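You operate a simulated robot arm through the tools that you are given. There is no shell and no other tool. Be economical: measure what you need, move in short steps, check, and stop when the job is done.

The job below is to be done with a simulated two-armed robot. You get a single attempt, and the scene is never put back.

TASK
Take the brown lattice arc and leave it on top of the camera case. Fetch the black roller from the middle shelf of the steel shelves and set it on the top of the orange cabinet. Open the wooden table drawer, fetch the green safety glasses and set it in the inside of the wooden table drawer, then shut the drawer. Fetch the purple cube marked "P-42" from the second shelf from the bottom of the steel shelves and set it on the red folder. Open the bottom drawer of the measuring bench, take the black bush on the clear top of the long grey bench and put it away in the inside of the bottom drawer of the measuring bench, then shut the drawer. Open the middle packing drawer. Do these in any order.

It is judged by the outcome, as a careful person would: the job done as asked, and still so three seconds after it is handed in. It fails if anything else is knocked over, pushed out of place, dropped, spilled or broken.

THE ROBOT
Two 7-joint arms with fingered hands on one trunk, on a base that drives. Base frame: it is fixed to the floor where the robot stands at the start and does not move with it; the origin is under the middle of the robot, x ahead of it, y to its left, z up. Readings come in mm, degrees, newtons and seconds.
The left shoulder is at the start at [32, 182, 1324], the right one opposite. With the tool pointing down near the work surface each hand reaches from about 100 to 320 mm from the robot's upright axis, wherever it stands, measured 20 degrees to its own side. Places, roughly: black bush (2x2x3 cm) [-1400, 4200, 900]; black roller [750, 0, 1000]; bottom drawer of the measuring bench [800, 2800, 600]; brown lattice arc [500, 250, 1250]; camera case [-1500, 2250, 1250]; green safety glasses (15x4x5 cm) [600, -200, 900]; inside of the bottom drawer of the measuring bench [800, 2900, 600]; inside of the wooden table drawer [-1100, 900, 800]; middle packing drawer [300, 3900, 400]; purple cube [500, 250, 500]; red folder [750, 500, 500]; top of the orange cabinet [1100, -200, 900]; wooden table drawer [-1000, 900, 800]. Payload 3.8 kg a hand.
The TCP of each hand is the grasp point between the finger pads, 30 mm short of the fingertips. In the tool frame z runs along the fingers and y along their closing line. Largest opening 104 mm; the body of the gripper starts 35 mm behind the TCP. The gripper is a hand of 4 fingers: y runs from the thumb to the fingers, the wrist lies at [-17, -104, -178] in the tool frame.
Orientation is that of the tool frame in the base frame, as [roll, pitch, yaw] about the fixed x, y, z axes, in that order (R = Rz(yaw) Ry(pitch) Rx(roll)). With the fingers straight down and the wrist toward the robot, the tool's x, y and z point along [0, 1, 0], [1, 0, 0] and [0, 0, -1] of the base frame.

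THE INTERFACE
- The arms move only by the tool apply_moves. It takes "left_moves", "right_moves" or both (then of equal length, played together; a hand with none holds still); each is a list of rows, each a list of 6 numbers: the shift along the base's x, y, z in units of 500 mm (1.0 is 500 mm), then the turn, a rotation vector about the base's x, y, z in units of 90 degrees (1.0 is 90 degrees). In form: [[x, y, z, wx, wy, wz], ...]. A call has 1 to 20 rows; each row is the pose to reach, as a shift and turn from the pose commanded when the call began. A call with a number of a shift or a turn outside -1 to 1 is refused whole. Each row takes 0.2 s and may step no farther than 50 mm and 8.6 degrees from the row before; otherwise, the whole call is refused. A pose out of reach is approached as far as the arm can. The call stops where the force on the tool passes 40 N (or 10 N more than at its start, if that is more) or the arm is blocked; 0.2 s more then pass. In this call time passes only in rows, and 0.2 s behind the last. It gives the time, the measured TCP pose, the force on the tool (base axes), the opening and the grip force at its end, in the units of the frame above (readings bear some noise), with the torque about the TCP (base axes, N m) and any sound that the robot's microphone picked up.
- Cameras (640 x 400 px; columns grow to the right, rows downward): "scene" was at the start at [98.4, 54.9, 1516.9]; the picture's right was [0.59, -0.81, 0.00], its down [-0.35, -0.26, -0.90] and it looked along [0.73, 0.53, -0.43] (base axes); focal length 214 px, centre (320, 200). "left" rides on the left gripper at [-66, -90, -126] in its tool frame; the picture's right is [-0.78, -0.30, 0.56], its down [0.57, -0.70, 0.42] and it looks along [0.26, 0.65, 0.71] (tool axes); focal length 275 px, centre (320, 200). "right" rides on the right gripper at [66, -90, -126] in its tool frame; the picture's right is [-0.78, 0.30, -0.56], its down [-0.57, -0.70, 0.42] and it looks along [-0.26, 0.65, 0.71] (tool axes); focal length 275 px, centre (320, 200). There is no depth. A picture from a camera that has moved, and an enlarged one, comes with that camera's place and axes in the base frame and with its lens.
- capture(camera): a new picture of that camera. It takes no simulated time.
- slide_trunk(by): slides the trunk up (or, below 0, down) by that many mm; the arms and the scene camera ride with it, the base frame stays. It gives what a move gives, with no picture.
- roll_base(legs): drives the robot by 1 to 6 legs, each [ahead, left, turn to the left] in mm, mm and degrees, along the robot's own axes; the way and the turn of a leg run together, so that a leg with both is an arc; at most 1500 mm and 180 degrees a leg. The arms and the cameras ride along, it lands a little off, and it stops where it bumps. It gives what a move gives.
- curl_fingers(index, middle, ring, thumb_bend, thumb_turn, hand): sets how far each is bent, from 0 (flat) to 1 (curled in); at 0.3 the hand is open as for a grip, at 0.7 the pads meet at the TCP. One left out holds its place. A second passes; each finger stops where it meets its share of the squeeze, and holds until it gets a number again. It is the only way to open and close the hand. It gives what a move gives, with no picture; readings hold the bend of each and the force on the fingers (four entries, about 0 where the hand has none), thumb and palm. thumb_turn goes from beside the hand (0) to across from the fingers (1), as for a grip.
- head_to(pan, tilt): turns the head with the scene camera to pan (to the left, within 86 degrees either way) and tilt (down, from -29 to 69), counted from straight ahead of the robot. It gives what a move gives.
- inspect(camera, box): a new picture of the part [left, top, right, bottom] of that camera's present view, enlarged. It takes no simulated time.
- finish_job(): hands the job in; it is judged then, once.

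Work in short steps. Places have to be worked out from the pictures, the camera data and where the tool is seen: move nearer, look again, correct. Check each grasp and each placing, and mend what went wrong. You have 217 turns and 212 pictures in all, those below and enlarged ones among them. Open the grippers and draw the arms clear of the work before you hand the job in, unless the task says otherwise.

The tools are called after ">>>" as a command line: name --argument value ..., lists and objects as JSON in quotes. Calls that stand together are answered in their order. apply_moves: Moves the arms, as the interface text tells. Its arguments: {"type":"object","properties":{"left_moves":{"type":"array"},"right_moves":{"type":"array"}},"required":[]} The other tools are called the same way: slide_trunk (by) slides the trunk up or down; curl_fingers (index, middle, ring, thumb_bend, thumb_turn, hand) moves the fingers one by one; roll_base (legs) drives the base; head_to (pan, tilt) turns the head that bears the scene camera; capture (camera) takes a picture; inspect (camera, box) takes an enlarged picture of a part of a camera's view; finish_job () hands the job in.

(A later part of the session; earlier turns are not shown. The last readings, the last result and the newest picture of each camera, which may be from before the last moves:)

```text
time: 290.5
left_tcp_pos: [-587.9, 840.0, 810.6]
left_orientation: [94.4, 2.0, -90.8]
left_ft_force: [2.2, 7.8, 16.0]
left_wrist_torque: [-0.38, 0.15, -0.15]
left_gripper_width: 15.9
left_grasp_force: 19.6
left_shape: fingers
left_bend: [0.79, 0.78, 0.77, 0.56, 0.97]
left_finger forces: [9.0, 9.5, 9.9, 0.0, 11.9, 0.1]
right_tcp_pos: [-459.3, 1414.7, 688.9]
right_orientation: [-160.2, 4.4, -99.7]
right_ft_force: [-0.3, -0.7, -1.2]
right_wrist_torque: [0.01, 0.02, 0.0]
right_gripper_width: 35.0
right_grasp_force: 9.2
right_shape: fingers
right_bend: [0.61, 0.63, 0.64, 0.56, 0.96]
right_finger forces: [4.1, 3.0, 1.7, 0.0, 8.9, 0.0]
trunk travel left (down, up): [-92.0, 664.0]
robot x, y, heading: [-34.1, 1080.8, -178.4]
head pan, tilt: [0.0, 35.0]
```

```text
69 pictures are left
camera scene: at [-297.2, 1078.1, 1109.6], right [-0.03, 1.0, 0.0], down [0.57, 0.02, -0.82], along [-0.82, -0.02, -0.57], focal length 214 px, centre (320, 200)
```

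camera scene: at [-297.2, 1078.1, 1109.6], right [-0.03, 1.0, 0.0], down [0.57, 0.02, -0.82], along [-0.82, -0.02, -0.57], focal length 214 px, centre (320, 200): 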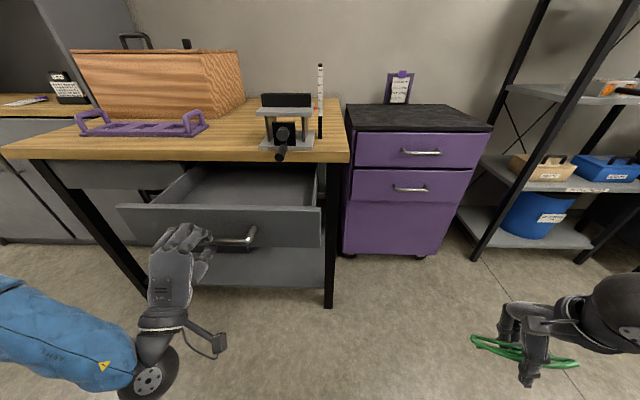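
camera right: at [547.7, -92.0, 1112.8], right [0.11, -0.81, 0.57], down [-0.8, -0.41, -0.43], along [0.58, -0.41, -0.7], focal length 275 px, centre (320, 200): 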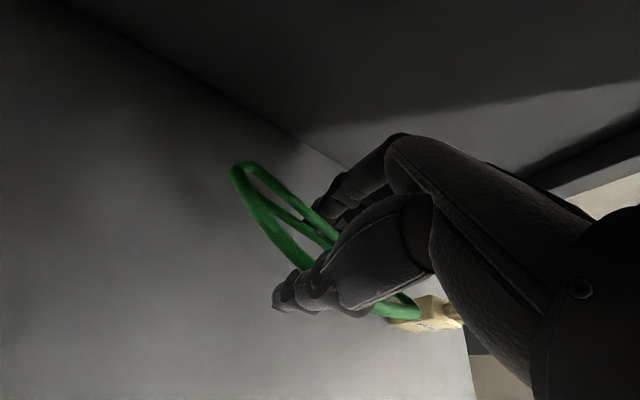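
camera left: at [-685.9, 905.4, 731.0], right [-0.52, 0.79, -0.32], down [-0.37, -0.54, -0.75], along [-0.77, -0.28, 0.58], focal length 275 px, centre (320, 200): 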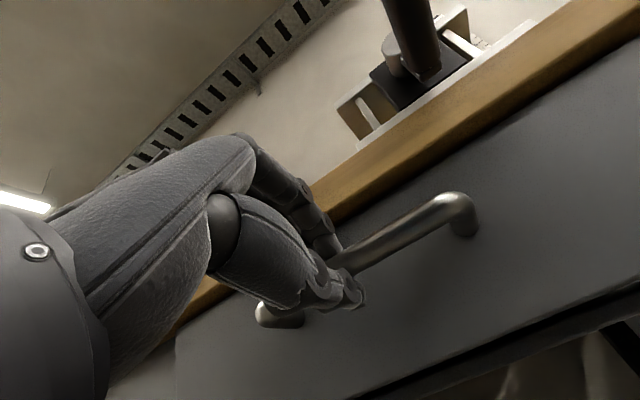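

Drawer is open ≈230 mm. Release the handle and back off a little.

>>> curl_fingers --hand "left" --index 0.2 --middle 0.2 --ring 0.2 --thumb_bend 0.3

>>> roll_base --legs '[[-130, 0, 0]]'

>>> slide_trunk --by 110

>>> capture --camera "scene"

```text
time: 291.5
left_tcp_pos: [-589.0, 839.4, 808.4]
left_orientation: [94.5, 2.1, -90.7]
left_ft_force: [0.6, -0.9, 0.1]
left_wrist_torque: [-0.03, 0.02, -0.01]
left_gripper_width: 118.4
left_grasp_force: 0.1
left_shape: fingers
left_bend: [0.2, 0.2, 0.2, 0.3, 0.97]
left_finger forces: [0.0, 0.0, 0.0, 0.0, 0.0, 0.0]
right_tcp_pos: [-459.0, 1413.1, 688.0]
right_orientation: [-160.1, 4.5, -99.7]
right_ft_force: [0.1, -0.3, 0.0]
right_wrist_torque: [0.01, -0.01, 0.02]
right_gripper_width: 35.0
right_grasp_force: 9.1
right_shape: fingers
right_bend: [0.61, 0.63, 0.64, 0.56, 0.96]
right_finger forces: [4.0, 3.2, 1.7, 0.0, 9.0, 0.1]
trunk travel left (down, up): [-92.0, 664.0]
robot x, y, heading: [-26.8, 1085.1, -178.2]
head pan, tilt: [0.0, 35.0]
```

```text
time: 292.7
left_tcp_pos: [-457.9, 841.5, 809.4]
left_orientation: [94.5, 2.1, -90.7]
left_ft_force: [-0.1, 0.3, 0.3]
left_wrist_torque: [0.01, -0.02, -0.05]
left_gripper_width: 118.4
left_grasp_force: 0.0
left_shape: fingers
left_bend: [0.2, 0.2, 0.2, 0.3, 0.97]
left_finger forces: [0.1, 0.0, 0.0, 0.1, 0.0, 0.0]
right_tcp_pos: [-329.6, 1416.3, 688.3]
right_orientation: [-160.1, 4.5, -99.6]
right_ft_force: [-0.6, 0.6, 0.5]
right_wrist_torque: [-0.02, 0.01, -0.01]
right_gripper_width: 35.0
right_grasp_force: 9.1
right_shape: fingers
right_bend: [0.61, 0.63, 0.64, 0.56, 0.96]
right_finger forces: [4.2, 3.1, 1.7, 0.1, 8.8, 0.1]
trunk travel left (down, up): [-92.0, 664.0]
robot x, y, heading: [102.5, 1089.5, -178.4]
head pan, tilt: [0.0, 35.0]
```

```text
time: 294.2
left_tcp_pos: [-434.4, 841.7, 962.3]
left_orientation: [89.3, 1.7, -91.0]
left_ft_force: [0.4, -0.1, -0.3]
left_wrist_torque: [-0.02, -0.03, 0.0]
left_gripper_width: 118.6
left_grasp_force: 0.2
left_shape: fingers
left_bend: [0.2, 0.2, 0.2, 0.3, 0.97]
left_finger forces: [0.1, 0.0, 0.1, 0.0, 0.1, 0.0]
right_tcp_pos: [-330.4, 1416.7, 798.6]
right_orientation: [-160.2, 4.6, -99.6]
right_ft_force: [1.1, 0.1, 0.4]
right_wrist_torque: [0.0, -0.02, -0.02]
right_gripper_width: 35.3
right_grasp_force: 8.8
right_shape: fingers
right_bend: [0.61, 0.63, 0.64, 0.56, 0.96]
right_finger forces: [4.2, 3.1, 1.7, 0.0, 8.9, 0.1]
trunk travel left (down, up): [-202.0, 554.0]
robot x, y, heading: [101.2, 1089.5, -178.0]
head pan, tilt: [0.0, 35.0]
```

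```text
68 pictures are left
camera scene: at [-105.7, 1082.1, 1224.7], right [-0.03, 1.0, 0.0], down [0.57, 0.02, -0.82], along [-0.82, -0.03, -0.57], focal length 214 px, centre (320, 200)
```

scene: 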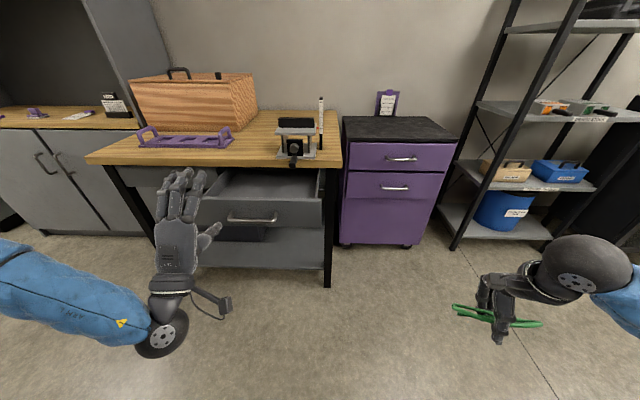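

Prepare the right hand: level it and bring it forward/inward at z≈960, still clear of the table.

>>> apply_moves --right_moves '[[-0.06, -0.04, 0.06, 0, 0.04, 0], [-0.12, -0.09, 0.12, 0, 0.08, 0], [-0.18, -0.14, 0.18, 0, 0.12, 0], [-0.24, -0.19, 0.23, 0, 0.16, 0], [-0.3, -0.25, 0.28, 0, 0.2, 0], [-0.36, -0.31, 0.31, 0, 0.228, 0], [-0.418, -0.356, 0.32, 0, 0.228, 0]]'

>>> roll_base --legs '[[0, 345, 0]]'

>>> capture --camera "scene"

```text
time: 295.8
left_tcp_pos: [-434.2, 841.6, 962.4]
left_orientation: [89.2, 1.8, -91.0]
left_ft_force: [0.1, -1.0, 0.4]
left_wrist_torque: [0.01, -0.03, -0.03]
left_gripper_width: 118.6
left_grasp_force: 0.0
left_shape: fingers
left_bend: [0.2, 0.2, 0.2, 0.3, 0.97]
left_finger forces: [0.0, 0.0, 0.1, 0.0, 0.0, 0.0]
right_tcp_pos: [-541.0, 1239.0, 958.3]
right_orientation: [179.6, 0.9, -100.6]
right_ft_force: [0.0, -0.1, -0.4]
right_wrist_torque: [-0.02, 0.01, 0.02]
right_gripper_width: 35.0
right_grasp_force: 8.5
right_shape: fingers
right_bend: [0.61, 0.63, 0.64, 0.56, 0.96]
right_finger forces: [4.0, 3.0, 1.5, 0.1, 8.8, 0.0]
trunk travel left (down, up): [-202.0, 554.0]
robot x, y, heading: [104.5, 1086.9, -178.5]
head pan, tilt: [0.0, 35.0]
```

```text
time: 298.0
left_tcp_pos: [-423.4, 497.3, 962.8]
left_orientation: [89.2, 1.8, -90.9]
left_ft_force: [0.9, -0.4, -0.4]
left_wrist_torque: [-0.03, 0.01, -0.01]
left_gripper_width: 118.5
left_grasp_force: 0.1
left_shape: fingers
left_bend: [0.2, 0.2, 0.2, 0.3, 0.97]
left_finger forces: [0.0, 0.1, 0.0, 0.0, 0.0, 0.0]
right_tcp_pos: [-530.0, 895.0, 958.0]
right_orientation: [179.5, 0.9, -100.6]
right_ft_force: [0.2, -0.6, -0.2]
right_wrist_torque: [0.0, -0.02, 0.03]
right_gripper_width: 34.9
right_grasp_force: 8.7
right_shape: fingers
right_bend: [0.61, 0.63, 0.64, 0.56, 0.96]
right_finger forces: [4.0, 3.0, 1.6, 0.0, 8.8, 0.0]
trunk travel left (down, up): [-202.0, 554.0]
robot x, y, heading: [110.1, 747.1, -178.3]
head pan, tilt: [0.0, 35.0]
```

```text
67 pictures are left
camera scene: at [-94.4, 738.2, 1225.0], right [-0.03, 1.0, 0.0], down [0.57, 0.02, -0.82], along [-0.82, -0.03, -0.57], focal length 214 px, centre (320, 200)
```

scene: 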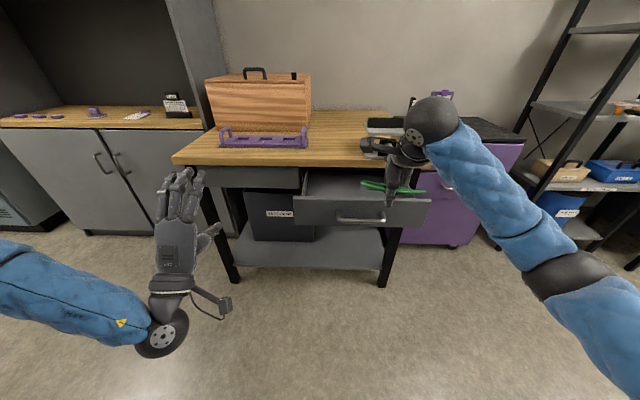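

Strafe 50 mm left and drive 213 mm ahead with the hand above the drawer rim.

>>> roll_base --legs '[[0, 50, 0], [213, 0, 0]]'

>>> capture --camera "right"

>>> capture --camera "scene"

```text
time: 299.1
left_tcp_pos: [-423.4, 448.5, 963.3]
left_orientation: [89.1, 1.9, -90.8]
left_ft_force: [0.2, -0.3, -0.7]
left_wrist_torque: [-0.01, -0.03, 0.01]
left_gripper_width: 117.9
left_grasp_force: 0.0
left_shape: fingers
left_bend: [0.2, 0.2, 0.2, 0.3, 0.97]
left_finger forces: [0.0, 0.0, 0.1, 0.0, 0.1, 0.0]
right_tcp_pos: [-529.0, 847.5, 958.0]
right_orientation: [179.7, 0.9, -100.5]
right_ft_force: [0.4, -0.7, 0.4]
right_wrist_torque: [0.0, 0.0, 0.03]
right_gripper_width: 35.0
right_grasp_force: 8.8
right_shape: fingers
right_bend: [0.61, 0.63, 0.64, 0.56, 0.96]
right_finger forces: [3.9, 2.9, 1.6, 0.0, 8.9, 0.0]
trunk travel left (down, up): [-202.0, 554.0]
robot x, y, heading: [115.2, 697.1, -178.5]
head pan, tilt: [0.0, 35.0]
stopped in leg 2: the robot was blocked; the commanded pose is now the measured one
```

```text
66 pictures are left
camera right: at [-451.6, 762.2, 1081.4], right [-0.15, 0.81, 0.57], down [0.79, 0.44, -0.42], along [-0.59, 0.39, -0.71], focal length 275 px, centre (320, 200)
```

right: 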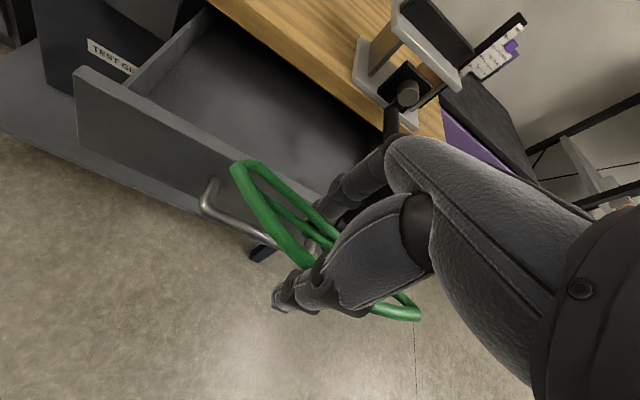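

```text
65 pictures are left
camera scene: at [-93.5, 689.8, 1225.0], right [-0.03, 1.0, 0.0], down [0.57, 0.02, -0.82], along [-0.82, -0.03, -0.57], focal length 214 px, centre (320, 200)
```

scene: 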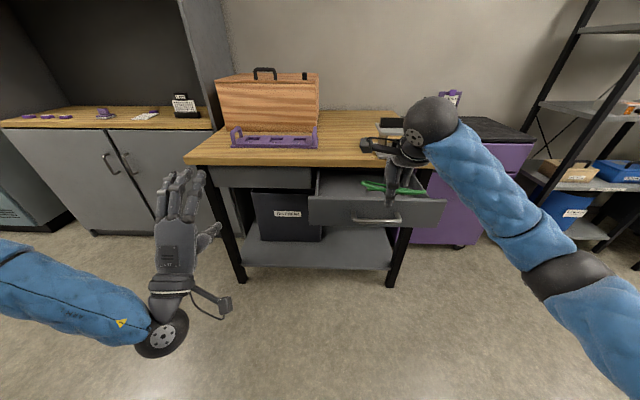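

>>> roll_base --legs '[[100, 0, 0]]'

>>> head_to --pan 86 --tilt 45

>>> capture --camera "scene"

```text
time: 300.3
left_tcp_pos: [-523.4, 445.4, 961.5]
left_orientation: [89.3, 1.7, -90.7]
left_ft_force: [0.4, 0.0, -0.6]
left_wrist_torque: [-0.02, 0.0, 0.02]
left_gripper_width: 118.2
left_grasp_force: 0.0
left_shape: fingers
left_bend: [0.2, 0.2, 0.2, 0.3, 0.97]
left_finger forces: [0.0, 0.0, 0.0, 0.0, 0.0, 0.0]
right_tcp_pos: [-629.5, 841.6, 957.4]
right_orientation: [179.6, 0.9, -100.5]
right_ft_force: [-0.4, 0.4, 0.0]
right_wrist_torque: [-0.01, -0.01, 0.02]
right_gripper_width: 35.1
right_grasp_force: 9.0
right_shape: fingers
right_bend: [0.61, 0.63, 0.64, 0.56, 0.96]
right_finger forces: [4.1, 3.1, 1.5, 0.0, 8.8, 0.2]
trunk travel left (down, up): [-202.0, 554.0]
robot x, y, heading: [11.2, 690.6, -178.4]
head pan, tilt: [0.0, 35.0]
```

```text
time: 301.9
left_tcp_pos: [-522.5, 445.9, 963.4]
left_orientation: [89.2, 1.8, -90.9]
left_ft_force: [-0.1, -0.5, 0.5]
left_wrist_torque: [-0.02, 0.01, 0.03]
left_gripper_width: 118.5
left_grasp_force: 0.0
left_shape: fingers
left_bend: [0.2, 0.2, 0.2, 0.3, 0.97]
left_finger forces: [0.1, 0.0, 0.0, 0.1, 0.0, 0.1]
right_tcp_pos: [-628.1, 843.3, 957.9]
right_orientation: [179.6, 0.8, -100.4]
right_ft_force: [0.4, 0.7, -0.4]
right_wrist_torque: [0.06, -0.02, -0.03]
right_gripper_width: 35.2
right_grasp_force: 8.9
right_shape: fingers
right_bend: [0.61, 0.63, 0.64, 0.56, 0.96]
right_finger forces: [4.2, 3.1, 1.7, 0.0, 8.8, 0.0]
trunk travel left (down, up): [-202.0, 554.0]
robot x, y, heading: [14.9, 694.0, -178.3]
head pan, tilt: [85.9, 45.0]
```

```text
64 pictures are left
camera scene: at [-108.5, 608.0, 1210.2], right [-1.0, 0.04, 0.0], down [0.03, 0.71, -0.71], along [-0.03, -0.71, -0.71], focal length 214 px, centre (320, 200)
```

scene: 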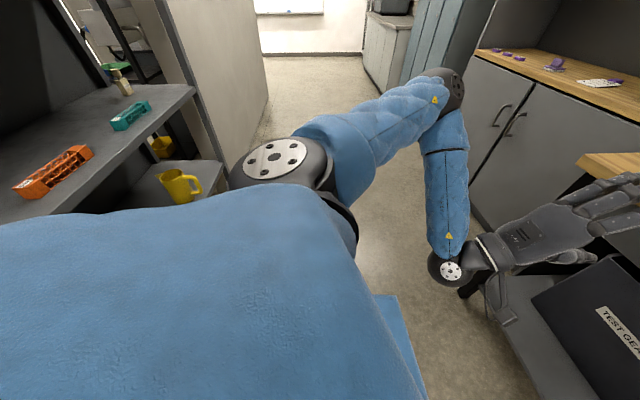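

Moves freely now (the robot's back had been near the shelf). Continue 113 mm ahead and look into the drawer.

>>> roll_base --legs '[[113, 0, 0]]'

>>> capture --camera "right"

>>> head_to --pan 0 --tilt 40

>>> capture --camera "scene"

```text
time: 303.1
left_tcp_pos: [-635.3, 441.2, 962.6]
left_orientation: [89.2, 1.8, -91.0]
left_ft_force: [-1.6, -0.7, 0.9]
left_wrist_torque: [0.04, 0.01, -0.01]
left_gripper_width: 118.4
left_grasp_force: 0.2
left_shape: fingers
left_bend: [0.2, 0.2, 0.2, 0.3, 0.97]
left_finger forces: [0.0, 0.0, 0.0, 0.1, 0.0, 0.0]
right_tcp_pos: [-741.3, 839.3, 957.2]
right_orientation: [179.8, 0.9, -100.4]
right_ft_force: [0.3, 0.2, -0.3]
right_wrist_torque: [0.03, 0.0, 0.01]
right_gripper_width: 34.9
right_grasp_force: 8.7
right_shape: fingers
right_bend: [0.61, 0.63, 0.64, 0.56, 0.96]
right_finger forces: [4.1, 2.9, 1.5, 0.1, 8.8, 0.1]
trunk travel left (down, up): [-202.0, 554.0]
robot x, y, heading: [-98.0, 688.8, -178.1]
head pan, tilt: [85.9, 45.0]
```

```text
63 pictures are left
camera right: at [-664.4, 755.3, 1080.7], right [-0.15, 0.81, 0.57], down [0.79, 0.44, -0.42], along [-0.59, 0.39, -0.71], focal length 275 px, centre (320, 200)
```

right: 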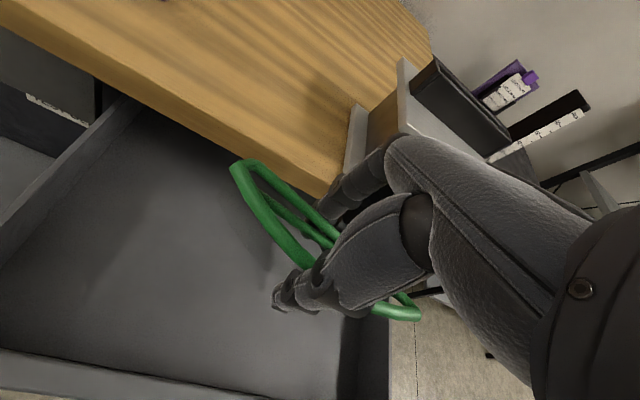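

```text
time: 304.7
left_tcp_pos: [-634.1, 441.7, 963.3]
left_orientation: [89.2, 1.8, -90.9]
left_ft_force: [0.2, 0.2, 0.2]
left_wrist_torque: [0.02, -0.01, 0.0]
left_gripper_width: 118.5
left_grasp_force: 0.1
left_shape: fingers
left_bend: [0.2, 0.2, 0.2, 0.3, 0.97]
left_finger forces: [0.0, 0.1, 0.1, 0.0, 0.1, 0.1]
right_tcp_pos: [-741.1, 839.8, 957.5]
right_orientation: [179.7, 0.9, -100.4]
right_ft_force: [-0.3, -0.2, 0.6]
right_wrist_torque: [0.02, 0.01, 0.03]
right_gripper_width: 34.9
right_grasp_force: 8.0
right_shape: fingers
right_bend: [0.61, 0.63, 0.64, 0.56, 0.96]
right_finger forces: [4.1, 3.0, 1.5, 0.0, 8.9, 0.0]
trunk travel left (down, up): [-202.0, 554.0]
robot x, y, heading: [-97.2, 686.8, -178.0]
head pan, tilt: [0.0, 40.0]
```

```text
62 pictures are left
camera scene: at [-302.2, 682.9, 1217.4], right [-0.03, 1.0, 0.0], down [0.64, 0.02, -0.77], along [-0.77, -0.02, -0.64], focal length 214 px, centre (320, 200)
```

scene: 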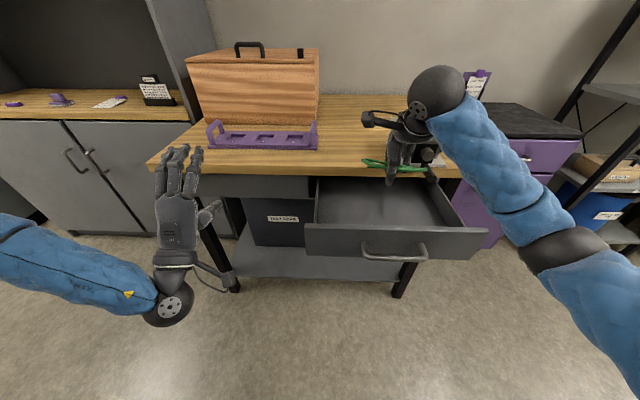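

Interior is clear. Shift 30 mm left and descend to z≈838.

>>> apply_moves --right_moves '[[0, -0.06, 0, 0, 0, 0], [0, -0.06, -0.08, 0, 0, 0], [0, -0.06, -0.16, 0, 0, 0], [0, -0.06, -0.24, 0, 0, 0]]'

>>> capture --camera "right"

>>> inspect --camera "scene" --box '[290, 130, 500, 270]'

```text
time: 305.7
left_tcp_pos: [-634.2, 442.4, 962.7]
left_orientation: [89.2, 1.8, -90.9]
left_ft_force: [-0.5, -0.2, 0.2]
left_wrist_torque: [0.02, -0.04, -0.04]
left_gripper_width: 118.6
left_grasp_force: 0.0
left_shape: fingers
left_bend: [0.2, 0.2, 0.2, 0.3, 0.97]
left_finger forces: [0.1, 0.1, 0.0, 0.1, 0.0, 0.0]
right_tcp_pos: [-739.7, 809.9, 838.8]
right_orientation: [179.5, 0.9, -100.5]
right_ft_force: [-0.4, 0.3, 0.6]
right_wrist_torque: [-0.01, -0.02, 0.01]
right_gripper_width: 35.0
right_grasp_force: 8.7
right_shape: fingers
right_bend: [0.61, 0.63, 0.64, 0.56, 0.96]
right_finger forces: [4.1, 3.1, 1.6, 0.0, 8.7, 0.0]
trunk travel left (down, up): [-202.0, 554.0]
robot x, y, heading: [-97.3, 686.9, -178.2]
head pan, tilt: [0.0, 40.0]
```

```text
61 pictures are left
camera right: at [-662.8, 726.5, 961.6], right [-0.15, 0.81, 0.57], down [0.79, 0.44, -0.42], along [-0.59, 0.39, -0.71], focal length 275 px, centre (320, 200)
```

right: 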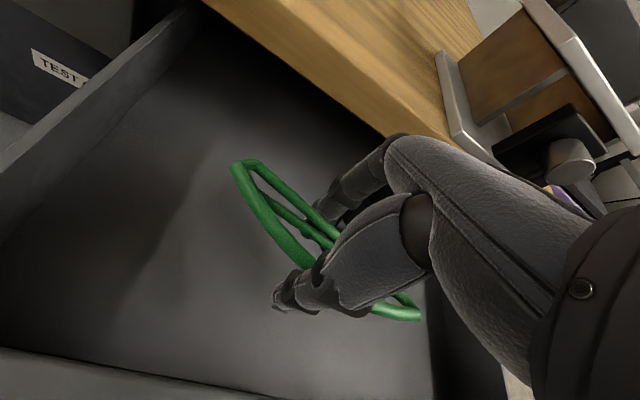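

```text
2.86 times, centred on (395, 200) of scene
camera zoom: at [-302.4, 682.9, 1217.3], right [-0.03, 1.0, 0.0], down [0.64, 0.02, -0.77], along [-0.77, -0.02, -0.64], focal length 613 px, centre (106, 200)
```

zoom: 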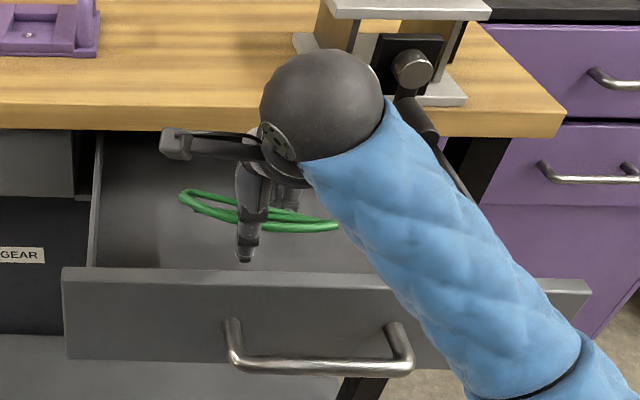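

>>> apply_moves --right_moves '[[0, 0, -0.016, 0, 0, 0], [0, 0, -0.026, 0, 0, 0], [0, 0, -0.034, 0, 0, 0]]'

>>> inspect --camera "right" --box '[180, 120, 460, 340]'

```text
time: 306.5
left_tcp_pos: [-633.6, 442.3, 964.4]
left_orientation: [89.2, 1.8, -90.8]
left_ft_force: [0.2, -0.9, 0.4]
left_wrist_torque: [0.03, 0.02, 0.01]
left_gripper_width: 118.1
left_grasp_force: 0.0
left_shape: fingers
left_bend: [0.2, 0.2, 0.2, 0.3, 0.97]
left_finger forces: [0.0, 0.1, 0.1, 0.0, 0.1, 0.0]
right_tcp_pos: [-741.0, 810.1, 821.0]
right_orientation: [179.5, 1.0, -100.4]
right_ft_force: [-0.1, 0.1, -0.1]
right_wrist_torque: [0.0, 0.03, 0.01]
right_gripper_width: 34.9
right_grasp_force: 9.2
right_shape: fingers
right_bend: [0.61, 0.63, 0.64, 0.56, 0.96]
right_finger forces: [4.0, 3.0, 1.6, 0.1, 8.7, 0.0]
trunk travel left (down, up): [-202.0, 554.0]
robot x, y, heading: [-95.8, 688.5, -178.4]
head pan, tilt: [0.0, 40.0]
```

```text
1.82 times, centred on (320, 230) of right
camera zoom: at [-663.1, 726.0, 944.6], right [-0.15, 0.81, 0.57], down [0.79, 0.44, -0.42], along [-0.59, 0.39, -0.71], focal length 500 px, centre (320, 146)
```

zoom: 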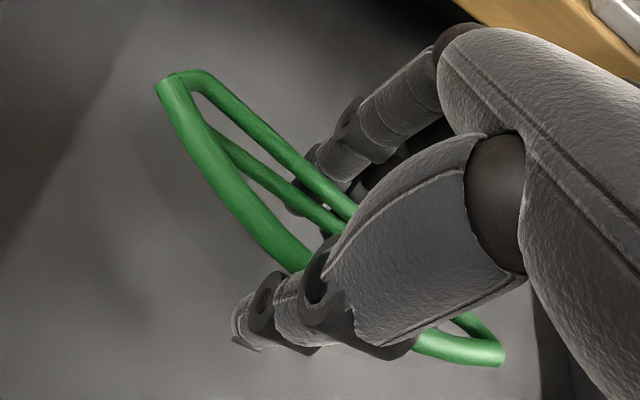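

>>> apply_moves --right_moves '[[0, 0, -0.008, 0, 0, 0], [0, 0, -0.014, 0, 0, 0], [0, 0, -0.02, 0, 0, 0]]'

```text
time: 307.3
left_tcp_pos: [-633.3, 442.9, 962.4]
left_orientation: [89.2, 1.8, -90.9]
left_ft_force: [-0.4, 0.6, -0.1]
left_wrist_torque: [-0.02, 0.01, 0.0]
left_gripper_width: 118.5
left_grasp_force: 0.1
left_shape: fingers
left_bend: [0.2, 0.2, 0.2, 0.3, 0.97]
left_finger forces: [0.1, 0.0, 0.0, 0.1, 0.1, 0.1]
right_tcp_pos: [-741.2, 809.3, 810.4]
right_orientation: [179.7, 0.9, -100.6]
right_ft_force: [-0.4, 0.8, 0.2]
right_wrist_torque: [0.01, -0.03, 0.0]
right_gripper_width: 35.0
right_grasp_force: 8.3
right_shape: fingers
right_bend: [0.61, 0.63, 0.64, 0.56, 0.96]
right_finger forces: [4.0, 2.9, 1.6, 0.0, 8.8, 0.0]
trunk travel left (down, up): [-202.0, 554.0]
robot x, y, heading: [-97.3, 690.1, -178.2]
head pan, tilt: [0.0, 40.0]
```

>>> apply_moves --right_moves '[[0, 0, -0.008, 0, 0, 0], [0, 0, -0.014, 0, 0, 0], [0, 0, -0.02, 0, 0, 0]]'

>>> inspect --camera "right" --box '[180, 120, 460, 340]'

```text
time: 308.1
left_tcp_pos: [-634.3, 442.1, 963.3]
left_orientation: [89.2, 1.7, -90.9]
left_ft_force: [0.3, -0.6, 0.3]
left_wrist_torque: [0.0, 0.02, 0.01]
left_gripper_width: 118.2
left_grasp_force: 0.1
left_shape: fingers
left_bend: [0.2, 0.2, 0.2, 0.3, 0.97]
left_finger forces: [0.0, 0.0, 0.0, 0.0, 0.1, 0.0]
right_tcp_pos: [-740.4, 809.9, 800.0]
right_orientation: [179.7, 1.0, -100.5]
right_ft_force: [0.0, -0.2, 0.4]
right_wrist_torque: [0.0, -0.01, 0.0]
right_gripper_width: 35.1
right_grasp_force: 8.5
right_shape: fingers
right_bend: [0.61, 0.63, 0.64, 0.56, 0.96]
right_finger forces: [4.1, 3.0, 1.6, 0.0, 8.7, 0.0]
trunk travel left (down, up): [-202.0, 554.0]
robot x, y, heading: [-98.7, 693.9, -178.1]
head pan, tilt: [0.0, 40.0]
```

```text
1.82 times, centred on (320, 230) of right
camera zoom: at [-663.2, 725.1, 923.7], right [-0.15, 0.81, 0.57], down [0.79, 0.44, -0.42], along [-0.59, 0.39, -0.71], focal length 500 px, centre (320, 146)
```

zoom: 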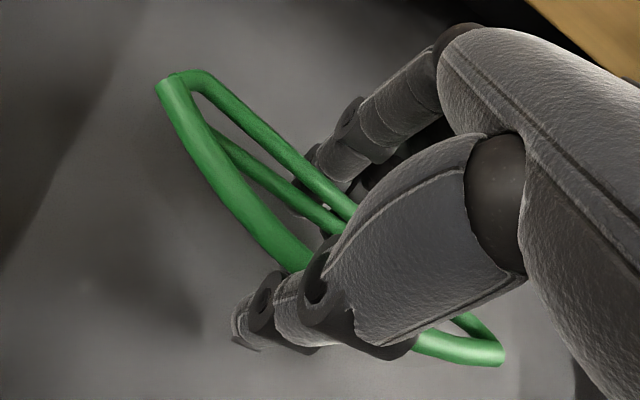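

>>> apply_moves --right_moves '[[0, 0, -0.008, 0, 0, 0], [0, 0, -0.016, 0, 0, 0], [0, 0, -0.024, 0, 0, 0], [0, 0, -0.03, 0, 0, 0], [0, 0, -0.036, 0, 0, 0]]'

```text
time: 309.3
left_tcp_pos: [-633.7, 441.9, 962.6]
left_orientation: [89.2, 1.7, -91.0]
left_ft_force: [0.7, 0.4, -0.6]
left_wrist_torque: [-0.02, 0.04, 0.01]
left_gripper_width: 118.7
left_grasp_force: 0.0
left_shape: fingers
left_bend: [0.2, 0.2, 0.2, 0.3, 0.97]
left_finger forces: [0.1, 0.1, 0.1, 0.0, 0.0, 0.0]
right_tcp_pos: [-740.5, 807.5, 786.2]
right_orientation: [179.3, 0.8, -100.4]
right_ft_force: [1.2, -0.7, 9.7]
right_wrist_torque: [-0.01, -0.05, 0.04]
right_gripper_width: 35.1
right_grasp_force: 9.9
right_shape: fingers
right_bend: [0.61, 0.63, 0.64, 0.56, 0.96]
right_finger forces: [4.3, 3.1, 1.6, 0.1, 10.3, 0.0]
trunk travel left (down, up): [-202.0, 554.0]
robot x, y, heading: [-100.0, 686.1, -178.3]
head pan, tilt: [0.0, 40.0]
```

Contact with the drawer floor. Release, then lift straight up.

>>> curl_fingers --hand "right" --index 0.4 --middle 0.4 --ring 0.4 --thumb_bend 0.42

>>> apply_moves --right_moves '[[0, 0, 0.04, 0, 0, 0], [0, 0, 0.12, 0, 0, 0], [0, 0, 0.2, 0, 0, 0], [0, 0, 0.28, 0, 0, 0], [0, 0, 0.36, 0, 0, 0]]'

>>> roll_base --legs '[[-130, 0, 0]]'

>>> capture --camera "scene"

```text
time: 310.3
left_tcp_pos: [-633.9, 442.7, 962.9]
left_orientation: [89.2, 1.8, -90.8]
left_ft_force: [-0.5, -0.3, -0.8]
left_wrist_torque: [0.02, -0.01, -0.01]
left_gripper_width: 118.3
left_grasp_force: 0.0
left_shape: fingers
left_bend: [0.2, 0.2, 0.2, 0.3, 0.97]
left_finger forces: [0.0, 0.0, 0.0, 0.0, 0.0, 0.1]
right_tcp_pos: [-741.2, 807.7, 783.8]
right_orientation: [179.8, 0.9, -100.5]
right_ft_force: [0.8, -0.8, 2.4]
right_wrist_torque: [0.02, 0.13, 0.04]
right_gripper_width: 76.5
right_grasp_force: 1.0
right_shape: fingers
right_bend: [0.4, 0.4, 0.4, 0.42, 0.97]
right_finger forces: [0.0, 2.5, 0.0, 0.1, 0.0, 0.0]
trunk travel left (down, up): [-202.0, 554.0]
robot x, y, heading: [-101.1, 687.8, -178.0]
head pan, tilt: [0.0, 40.0]
```

```text
time: 311.5
left_tcp_pos: [-634.7, 441.3, 962.7]
left_orientation: [89.2, 1.7, -90.8]
left_ft_force: [-0.6, 0.5, 0.2]
left_wrist_torque: [-0.02, 0.02, 0.03]
left_gripper_width: 118.2
left_grasp_force: 0.0
left_shape: fingers
left_bend: [0.2, 0.2, 0.2, 0.3, 0.97]
left_finger forces: [0.0, 0.1, 0.0, 0.0, 0.0, 0.1]
right_tcp_pos: [-741.7, 809.7, 961.3]
right_orientation: [179.7, 0.9, -100.7]
right_ft_force: [0.7, -0.1, -0.2]
right_wrist_torque: [0.01, 0.01, 0.0]
right_gripper_width: 76.7
right_grasp_force: 0.0
right_shape: fingers
right_bend: [0.4, 0.4, 0.4, 0.42, 0.97]
right_finger forces: [0.0, 0.1, 0.0, 0.0, 0.1, 0.0]
trunk travel left (down, up): [-202.0, 554.0]
robot x, y, heading: [-99.5, 690.2, -178.1]
head pan, tilt: [0.0, 40.0]
```

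```text
time: 312.8
left_tcp_pos: [-503.6, 445.0, 963.2]
left_orientation: [89.2, 1.7, -90.7]
left_ft_force: [0.0, -0.1, 0.5]
left_wrist_torque: [0.01, 0.01, -0.02]
left_gripper_width: 118.1
left_grasp_force: 0.1
left_shape: fingers
left_bend: [0.2, 0.2, 0.2, 0.3, 0.97]
left_finger forces: [0.0, 0.1, 0.0, 0.1, 0.0, 0.1]
right_tcp_pos: [-612.2, 812.7, 962.8]
right_orientation: [179.6, 0.9, -100.5]
right_ft_force: [0.7, 0.7, 0.0]
right_wrist_torque: [0.0, -0.01, -0.03]
right_gripper_width: 76.5
right_grasp_force: 0.1
right_shape: fingers
right_bend: [0.4, 0.4, 0.4, 0.42, 0.97]
right_finger forces: [0.0, 0.0, 0.1, 0.1, 0.0, 0.0]
trunk travel left (down, up): [-202.0, 554.0]
robot x, y, heading: [33.2, 692.9, -178.2]
head pan, tilt: [0.0, 40.0]
```

```text
57 pictures are left
camera scene: at [-170.5, 687.0, 1217.7], right [-0.03, 1.0, 0.0], down [0.64, 0.02, -0.77], along [-0.77, -0.02, -0.64], focal length 214 px, centre (320, 200)
```

scene: 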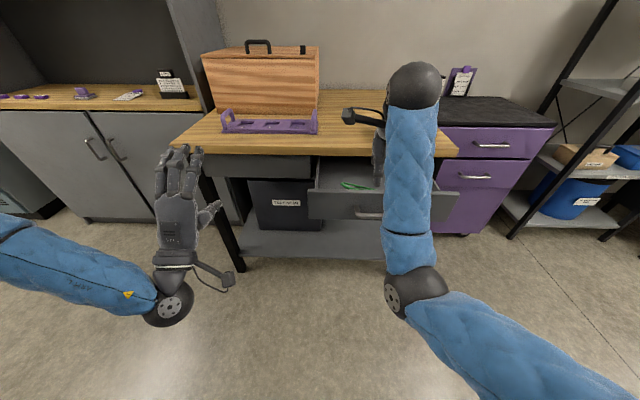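

Glasses lie in the drawer. To shut it: close the right hand a bit, back 60 mm, centre on the handle and lower to handle height.

>>> roll_base --legs '[[-62, -45, 0]]'

>>> curl_fingers --hand "right" --index 0.65 --middle 0.65 --ring 0.65 --thumb_bend 0.6

>>> apply_moves --right_moves '[[0, 0, -0.08, 0, 0, 0], [0, 0, -0.16, 0, 0, 0], [0, 0, -0.24, 0, 0, 0], [0, 0, -0.28, 0, 0, 0]]'

>>> capture --camera "scene"

```text
time: 313.8
left_tcp_pos: [-441.2, 493.5, 964.2]
left_orientation: [89.1, 1.7, -90.9]
left_ft_force: [-0.5, -0.1, 0.7]
left_wrist_torque: [-0.03, -0.04, 0.01]
left_gripper_width: 118.4
left_grasp_force: 0.1
left_shape: fingers
left_bend: [0.2, 0.2, 0.2, 0.3, 0.97]
left_finger forces: [0.1, 0.0, 0.0, 0.0, 0.0, 0.0]
right_tcp_pos: [-549.4, 858.3, 962.9]
right_orientation: [179.6, 0.8, -100.5]
right_ft_force: [0.5, 0.1, -0.8]
right_wrist_torque: [0.0, 0.02, 0.0]
right_gripper_width: 76.5
right_grasp_force: 0.0
right_shape: fingers
right_bend: [0.4, 0.4, 0.4, 0.42, 0.97]
right_finger forces: [0.0, 0.0, 0.0, 0.1, 0.0, 0.1]
trunk travel left (down, up): [-202.0, 554.0]
robot x, y, heading: [93.5, 741.0, -178.1]
head pan, tilt: [0.0, 40.0]
```

```text
time: 314.8
left_tcp_pos: [-441.6, 493.8, 961.2]
left_orientation: [89.1, 1.9, -90.9]
left_ft_force: [0.0, -0.2, 0.0]
left_wrist_torque: [0.0, -0.01, -0.02]
left_gripper_width: 118.5
left_grasp_force: 0.1
left_shape: fingers
left_bend: [0.2, 0.2, 0.2, 0.3, 0.97]
left_finger forces: [0.0, 0.0, 0.1, 0.0, 0.1, 0.0]
right_tcp_pos: [-551.1, 860.1, 961.8]
right_orientation: [179.7, 0.9, -100.6]
right_ft_force: [0.1, -0.1, -0.1]
right_wrist_torque: [-0.03, 0.01, 0.03]
right_gripper_width: 22.0
right_grasp_force: 0.1
right_shape: fingers
right_bend: [0.65, 0.65, 0.65, 0.6, 0.97]
right_finger forces: [0.1, 0.1, 0.1, 0.0, 0.0, 0.1]
trunk travel left (down, up): [-202.0, 554.0]
robot x, y, heading: [93.5, 743.2, -178.1]
head pan, tilt: [0.0, 40.0]
```

```text
time: 315.8
left_tcp_pos: [-443.2, 493.3, 963.9]
left_orientation: [89.2, 1.7, -90.9]
left_ft_force: [0.1, -0.4, 0.4]
left_wrist_torque: [0.02, 0.02, 0.02]
left_gripper_width: 118.0
left_grasp_force: 0.1
left_shape: fingers
left_bend: [0.2, 0.2, 0.2, 0.3, 0.97]
left_finger forces: [0.1, 0.1, 0.1, 0.1, 0.0, 0.0]
right_tcp_pos: [-549.7, 859.2, 822.6]
right_orientation: [179.6, 0.9, -100.5]
right_ft_force: [-0.8, -0.5, -0.4]
right_wrist_torque: [0.0, 0.0, -0.01]
right_gripper_width: 21.9
right_grasp_force: 0.0
right_shape: fingers
right_bend: [0.65, 0.65, 0.65, 0.6, 0.97]
right_finger forces: [0.0, 0.0, 0.0, 0.0, 0.0, 0.0]
trunk travel left (down, up): [-202.0, 554.0]
robot x, y, heading: [91.4, 743.3, -178.1]
head pan, tilt: [0.0, 40.0]
```

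```text
56 pictures are left
camera scene: at [-110.9, 734.3, 1217.4], right [-0.03, 1.0, 0.0], down [0.64, 0.02, -0.77], along [-0.77, -0.02, -0.64], focal length 214 px, centre (320, 200)
```

scene: 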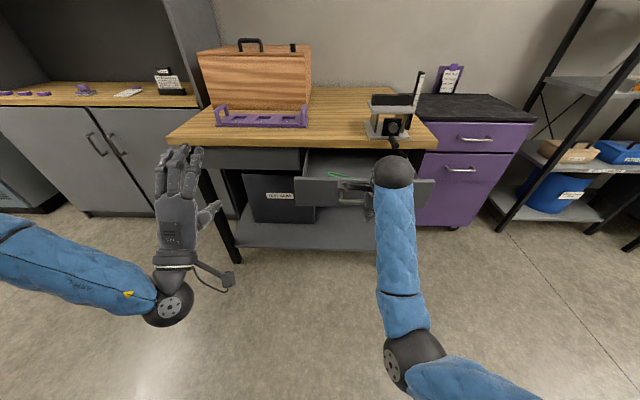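

Push forward 255 mm with the knuckles on the handle.

>>> roll_base --legs '[[255, 0, 0]]'

>>> inspect --camera "scene" --box '[220, 100, 500, 275]'

```text
time: 317.6
left_tcp_pos: [-701.6, 487.0, 962.5]
left_orientation: [89.2, 1.8, -90.9]
left_ft_force: [-0.6, -0.3, 0.0]
left_wrist_torque: [-0.01, -0.01, 0.02]
left_gripper_width: 118.2
left_grasp_force: 0.0
left_shape: fingers
left_bend: [0.2, 0.2, 0.2, 0.3, 0.97]
left_finger forces: [0.1, 0.1, 0.0, 0.0, 0.0, 0.1]
right_tcp_pos: [-806.6, 853.4, 821.4]
right_orientation: [179.7, 0.9, -100.7]
right_ft_force: [0.2, -0.5, 0.4]
right_wrist_torque: [-0.01, -0.01, 0.0]
right_gripper_width: 21.8
right_grasp_force: 0.0
right_shape: fingers
right_bend: [0.65, 0.65, 0.65, 0.6, 0.97]
right_finger forces: [0.0, 0.0, 0.0, 0.1, 0.1, 0.0]
trunk travel left (down, up): [-202.0, 554.0]
robot x, y, heading: [-167.2, 730.2, -178.0]
head pan, tilt: [0.0, 40.0]
```

```text
2.29 times, centred on (360, 188) of scene
camera zoom: at [-368.9, 726.4, 1217.2], right [-0.03, 1.0, 0.0], down [0.64, 0.02, -0.77], along [-0.77, -0.02, -0.64], focal length 490 px, centre (229, 229)
```

zoom: 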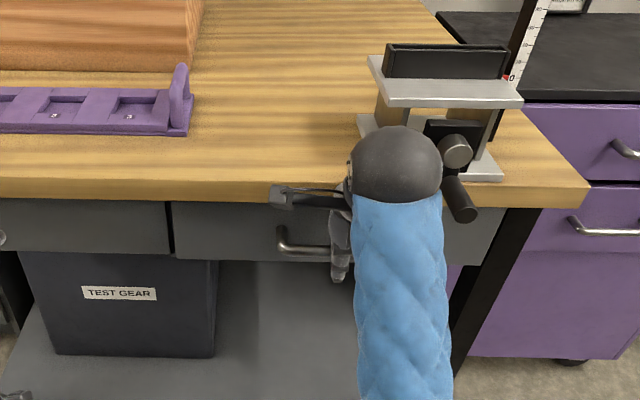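

Looks nearly closed; push 15 mm more to be sure.

>>> roll_base --legs '[[18, 0, 0]]'

>>> roll_base --legs '[[-200, 0, 0]]'

>>> inspect --camera "scene" --box '[180, 100, 460, 275]'

```text
time: 318.6
left_tcp_pos: [-716.2, 486.0, 963.8]
left_orientation: [89.0, 1.8, -91.1]
left_ft_force: [0.8, -0.5, 0.3]
left_wrist_torque: [-0.01, 0.01, -0.01]
left_gripper_width: 118.4
left_grasp_force: 0.1
left_shape: fingers
left_bend: [0.2, 0.2, 0.2, 0.3, 0.97]
left_finger forces: [0.0, 0.0, 0.1, 0.0, 0.1, 0.1]
right_tcp_pos: [-818.7, 853.1, 824.2]
right_orientation: [-179.8, 1.0, -100.8]
right_ft_force: [18.0, 1.0, 5.3]
right_wrist_torque: [-0.11, 0.26, -0.24]
right_gripper_width: 14.3
right_grasp_force: 11.5
right_shape: fingers
right_bend: [0.7, 0.7, 0.65, 0.6, 0.97]
right_finger forces: [7.3, 15.5, 0.0, 0.0, 0.0, 0.0]
trunk travel left (down, up): [-202.0, 554.0]
robot x, y, heading: [-184.8, 733.6, -178.4]
head pan, tilt: [0.0, 40.0]
stopped in leg 1: the force on the tool passed its limit at 51 N (the readings are from after the stop); the commanded pose is now the measured one
```

```text
time: 320.2
left_tcp_pos: [-517.4, 491.8, 963.1]
left_orientation: [89.1, 1.8, -90.9]
left_ft_force: [0.1, 0.6, 0.7]
left_wrist_torque: [-0.03, 0.0, -0.01]
left_gripper_width: 118.6
left_grasp_force: 0.1
left_shape: fingers
left_bend: [0.2, 0.2, 0.2, 0.3, 0.97]
left_finger forces: [0.0, 0.0, 0.1, 0.1, 0.1, 0.0]
right_tcp_pos: [-619.3, 859.2, 822.5]
right_orientation: [-179.9, 1.1, -100.8]
right_ft_force: [0.9, 1.0, 0.0]
right_wrist_torque: [-0.05, 0.04, 0.0]
right_gripper_width: 21.3
right_grasp_force: 0.1
right_shape: fingers
right_bend: [0.65, 0.65, 0.65, 0.6, 0.97]
right_finger forces: [0.1, 0.0, 0.0, 0.0, 0.1, 0.0]
trunk travel left (down, up): [-202.0, 554.0]
robot x, y, heading: [23.0, 735.5, -178.1]
head pan, tilt: [0.0, 40.0]
```

```text
2.29 times, centred on (320, 188) of scene
camera zoom: at [-184.1, 732.1, 1217.6], right [-0.03, 1.0, 0.0], down [0.64, 0.02, -0.77], along [-0.77, -0.02, -0.64], focal length 490 px, centre (320, 229)
```

zoom: 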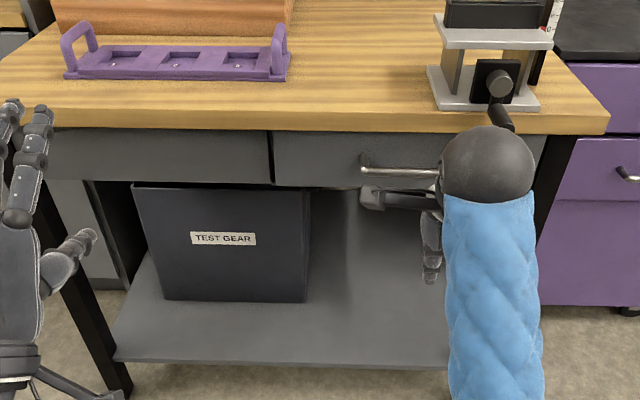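

Drawer is shut with the glasses inside. Now to the bush: travel along the aisle toward y≈3200 and look.

>>> roll_base --legs '[[330, 0, -1.8], [0, -1450, 0], [0, -1000, 0]]'

>>> head_to --pan -50 --tilt 20

>>> capture --camera "scene"

```text
time: 321.8
left_tcp_pos: [-727.3, 497.5, 963.9]
left_orientation: [89.1, 1.7, -92.1]
left_ft_force: [-0.5, 0.2, -0.2]
left_wrist_torque: [0.03, 0.02, 0.01]
left_gripper_width: 118.1
left_grasp_force: 0.0
left_shape: fingers
left_bend: [0.2, 0.2, 0.2, 0.3, 0.97]
left_finger forces: [0.0, 0.0, 0.1, 0.0, 0.1, 0.0]
right_tcp_pos: [-817.3, 866.6, 823.0]
right_orientation: [-178.8, 1.2, -102.1]
right_ft_force: [14.5, 0.6, 3.9]
right_wrist_torque: [-0.09, 0.14, -0.18]
right_gripper_width: 14.7
right_grasp_force: 9.3
right_shape: fingers
right_bend: [0.7, 0.7, 0.65, 0.6, 0.97]
right_finger forces: [6.7, 12.1, 0.0, 0.0, 0.1, 0.0]
trunk travel left (down, up): [-202.0, 554.0]
robot x, y, heading: [-188.4, 733.3, -179.5]
head pan, tilt: [0.0, 40.0]
stopped in leg 1: the force on the tool passed its limit at 195 N (the readings are from after the stop); the commanded pose is now the measured one
```

```text
time: 323.0
left_tcp_pos: [-726.4, 498.9, 964.1]
left_orientation: [89.1, 1.7, -92.1]
left_ft_force: [-0.1, -0.2, 0.3]
left_wrist_torque: [0.0, 0.0, 0.03]
left_gripper_width: 118.3
left_grasp_force: 0.1
left_shape: fingers
left_bend: [0.2, 0.2, 0.2, 0.3, 0.97]
left_finger forces: [0.1, 0.0, 0.1, 0.0, 0.0, 0.0]
right_tcp_pos: [-817.9, 867.6, 824.2]
right_orientation: [-178.8, 1.1, -102.1]
right_ft_force: [19.6, -0.7, 3.0]
right_wrist_torque: [-0.04, 0.22, -0.23]
right_gripper_width: 14.8
right_grasp_force: 9.8
right_shape: fingers
right_bend: [0.7, 0.7, 0.65, 0.6, 0.97]
right_finger forces: [5.6, 15.1, 0.0, 0.1, 0.0, 0.1]
trunk travel left (down, up): [-202.0, 554.0]
robot x, y, heading: [-184.3, 731.0, -179.5]
head pan, tilt: [-50.0, 20.0]
```

```text
53 pictures are left
camera scene: at [-364.4, 803.5, 1249.2], right [0.76, 0.65, 0.0], down [0.22, -0.26, -0.94], along [-0.61, 0.71, -0.34], focal length 214 px, centre (320, 200)
```

scene: 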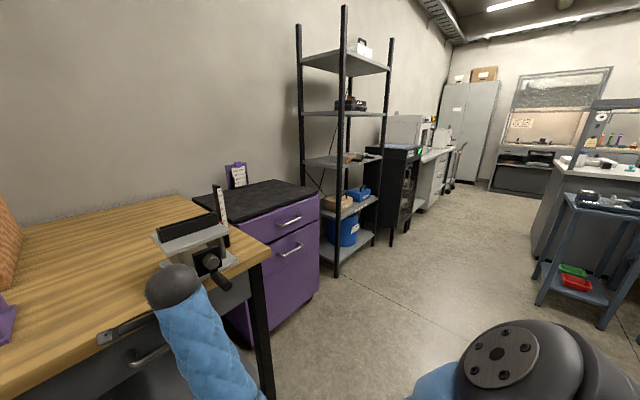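

I forgot the hand was still facing the table — it only pressed the closed drawer's handle; nothing on the table moved. Back off first, then travel.

>>> roll_base --legs '[[-150, 0, 0], [0, -1150, 0], [330, 0, 0], [0, -1100, 0]]'

>>> capture --camera "scene"

```text
time: 334.9
left_tcp_pos: [-919.0, 2375.5, 963.0]
left_orientation: [89.2, 1.9, -92.1]
left_ft_force: [-0.1, -1.2, 0.4]
left_wrist_torque: [0.03, 0.0, 0.01]
left_gripper_width: 118.1
left_grasp_force: 0.1
left_shape: fingers
left_bend: [0.2, 0.2, 0.2, 0.3, 0.97]
left_finger forces: [0.0, 0.1, 0.0, 0.0, 0.0, 0.1]
right_tcp_pos: [-1008.5, 2730.2, 824.5]
right_orientation: [-178.8, 0.1, -99.8]
right_ft_force: [1.3, -2.5, 0.0]
right_wrist_torque: [0.01, -0.01, 0.01]
right_gripper_width: 21.2
right_grasp_force: 0.9
right_shape: fingers
right_bend: [0.65, 0.65, 0.66, 0.6, 0.97]
right_finger forces: [0.0, 0.0, 1.6, 0.0, 0.0, 0.0]
trunk travel left (down, up): [-202.0, 554.0]
robot x, y, heading: [-377.2, 2609.6, -179.5]
head pan, tilt: [-50.0, 20.0]
stopped in leg 4: the force on the tool passed its limit at 62 N (the readings are from after the stop); the commanded pose is now the measured one
```

```text
52 pictures are left
camera scene: at [-556.1, 2680.2, 1248.9], right [0.76, 0.65, 0.0], down [0.22, -0.26, -0.94], along [-0.61, 0.72, -0.34], focal length 214 px, centre (320, 200)
```

scene: 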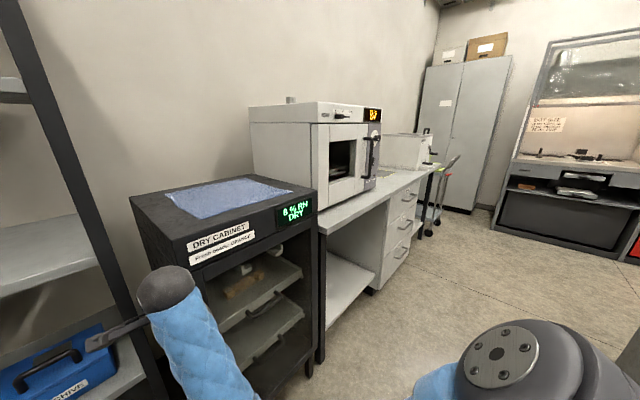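

The hand brushed the dry cabinet's side. Step back and continue with more clearance.

>>> roll_base --legs '[[0, 30, 0], [-130, 0, 0], [0, -700, 0]]'

>>> head_to --pan -30 --tilt 25

>>> capture --camera "scene"

```text
time: 337.5
left_tcp_pos: [-785.6, 2406.5, 962.2]
left_orientation: [89.2, 1.9, -92.3]
left_ft_force: [-0.1, 0.4, -0.2]
left_wrist_torque: [-0.03, 0.03, -0.02]
left_gripper_width: 118.7
left_grasp_force: 0.0
left_shape: fingers
left_bend: [0.2, 0.2, 0.2, 0.3, 0.97]
left_finger forces: [0.0, 0.0, 0.0, 0.0, 0.1, 0.0]
right_tcp_pos: [-874.3, 2759.8, 824.1]
right_orientation: [-178.9, 0.1, -100.0]
right_ft_force: [0.3, 0.2, 0.9]
right_wrist_torque: [0.02, -0.02, -0.02]
right_gripper_width: 21.0
right_grasp_force: 0.1
right_shape: fingers
right_bend: [0.65, 0.65, 0.65, 0.6, 0.97]
right_finger forces: [0.1, 0.0, 0.0, 0.0, 0.1, 0.0]
trunk travel left (down, up): [-202.0, 554.0]
robot x, y, heading: [-245.4, 2641.6, -179.7]
head pan, tilt: [-50.0, 20.0]
stopped in leg 3: the robot was blocked; the commanded pose is now the measured one
```

```text
time: 338.3
left_tcp_pos: [-785.7, 2406.5, 962.1]
left_orientation: [89.2, 1.9, -92.3]
left_ft_force: [-0.3, 0.2, 0.3]
left_wrist_torque: [0.0, 0.0, 0.01]
left_gripper_width: 118.5
left_grasp_force: 0.0
left_shape: fingers
left_bend: [0.2, 0.2, 0.2, 0.3, 0.97]
left_finger forces: [0.1, 0.1, 0.2, 0.1, 0.1, 0.0]
right_tcp_pos: [-874.5, 2760.9, 824.8]
right_orientation: [-178.8, 0.0, -99.9]
right_ft_force: [-0.7, 0.1, 0.1]
right_wrist_torque: [0.01, -0.03, 0.0]
right_gripper_width: 21.0
right_grasp_force: 0.1
right_shape: fingers
right_bend: [0.65, 0.65, 0.65, 0.6, 0.97]
right_finger forces: [0.0, 0.1, 0.1, 0.0, 0.1, 0.1]
trunk travel left (down, up): [-202.0, 554.0]
robot x, y, heading: [-242.2, 2642.4, -179.6]
head pan, tilt: [-30.0, 25.0]
```

```text
51 pictures are left
camera scene: at [-442.5, 2686.6, 1240.8], right [0.49, 0.87, 0.0], down [0.37, -0.21, -0.91], along [-0.79, 0.45, -0.42], focal length 214 px, centre (320, 200)
```

scene: 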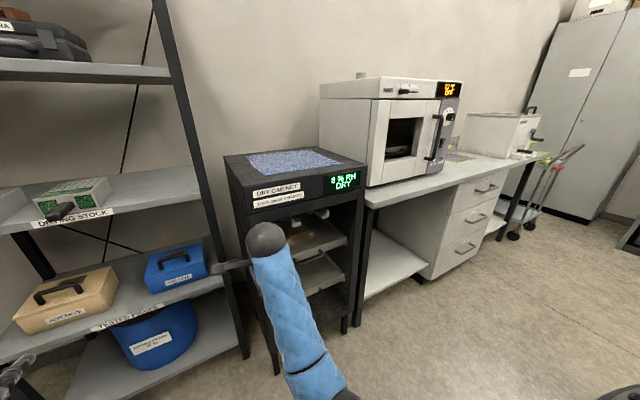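

Blocked — probably by the cart on my right. Look there.

>>> head_to --pan -86 --tilt 40

>>> capture --camera "scene"

```text
time: 339.6
left_tcp_pos: [-785.8, 2407.0, 961.4]
left_orientation: [89.2, 1.8, -92.2]
left_ft_force: [0.0, -0.5, 0.1]
left_wrist_torque: [-0.02, -0.03, -0.01]
left_gripper_width: 118.7
left_grasp_force: 0.1
left_shape: fingers
left_bend: [0.2, 0.2, 0.2, 0.3, 0.97]
left_finger forces: [0.0, 0.1, 0.1, 0.1, 0.0, 0.0]
right_tcp_pos: [-875.3, 2760.2, 824.5]
right_orientation: [-178.9, 0.1, -99.9]
right_ft_force: [-0.2, -0.2, 0.6]
right_wrist_torque: [-0.02, -0.01, 0.0]
right_gripper_width: 21.4
right_grasp_force: 0.2
right_shape: fingers
right_bend: [0.65, 0.65, 0.65, 0.6, 0.97]
right_finger forces: [0.0, 0.0, 0.1, 0.0, 0.1, 0.1]
trunk travel left (down, up): [-202.0, 554.0]
robot x, y, heading: [-247.7, 2636.7, -179.7]
head pan, tilt: [-85.9, 40.0]
```

```text
50 pictures are left
camera scene: at [-369.2, 2725.9, 1217.5], right [1.0, 0.08, 0.0], down [0.05, -0.64, -0.77], along [-0.06, 0.76, -0.64], focal length 214 px, centre (320, 200)
```

scene: 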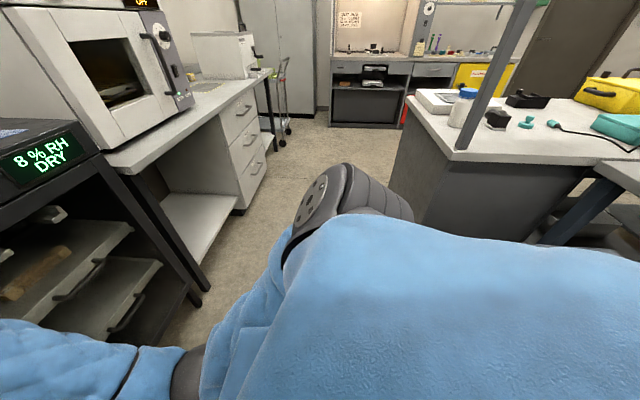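

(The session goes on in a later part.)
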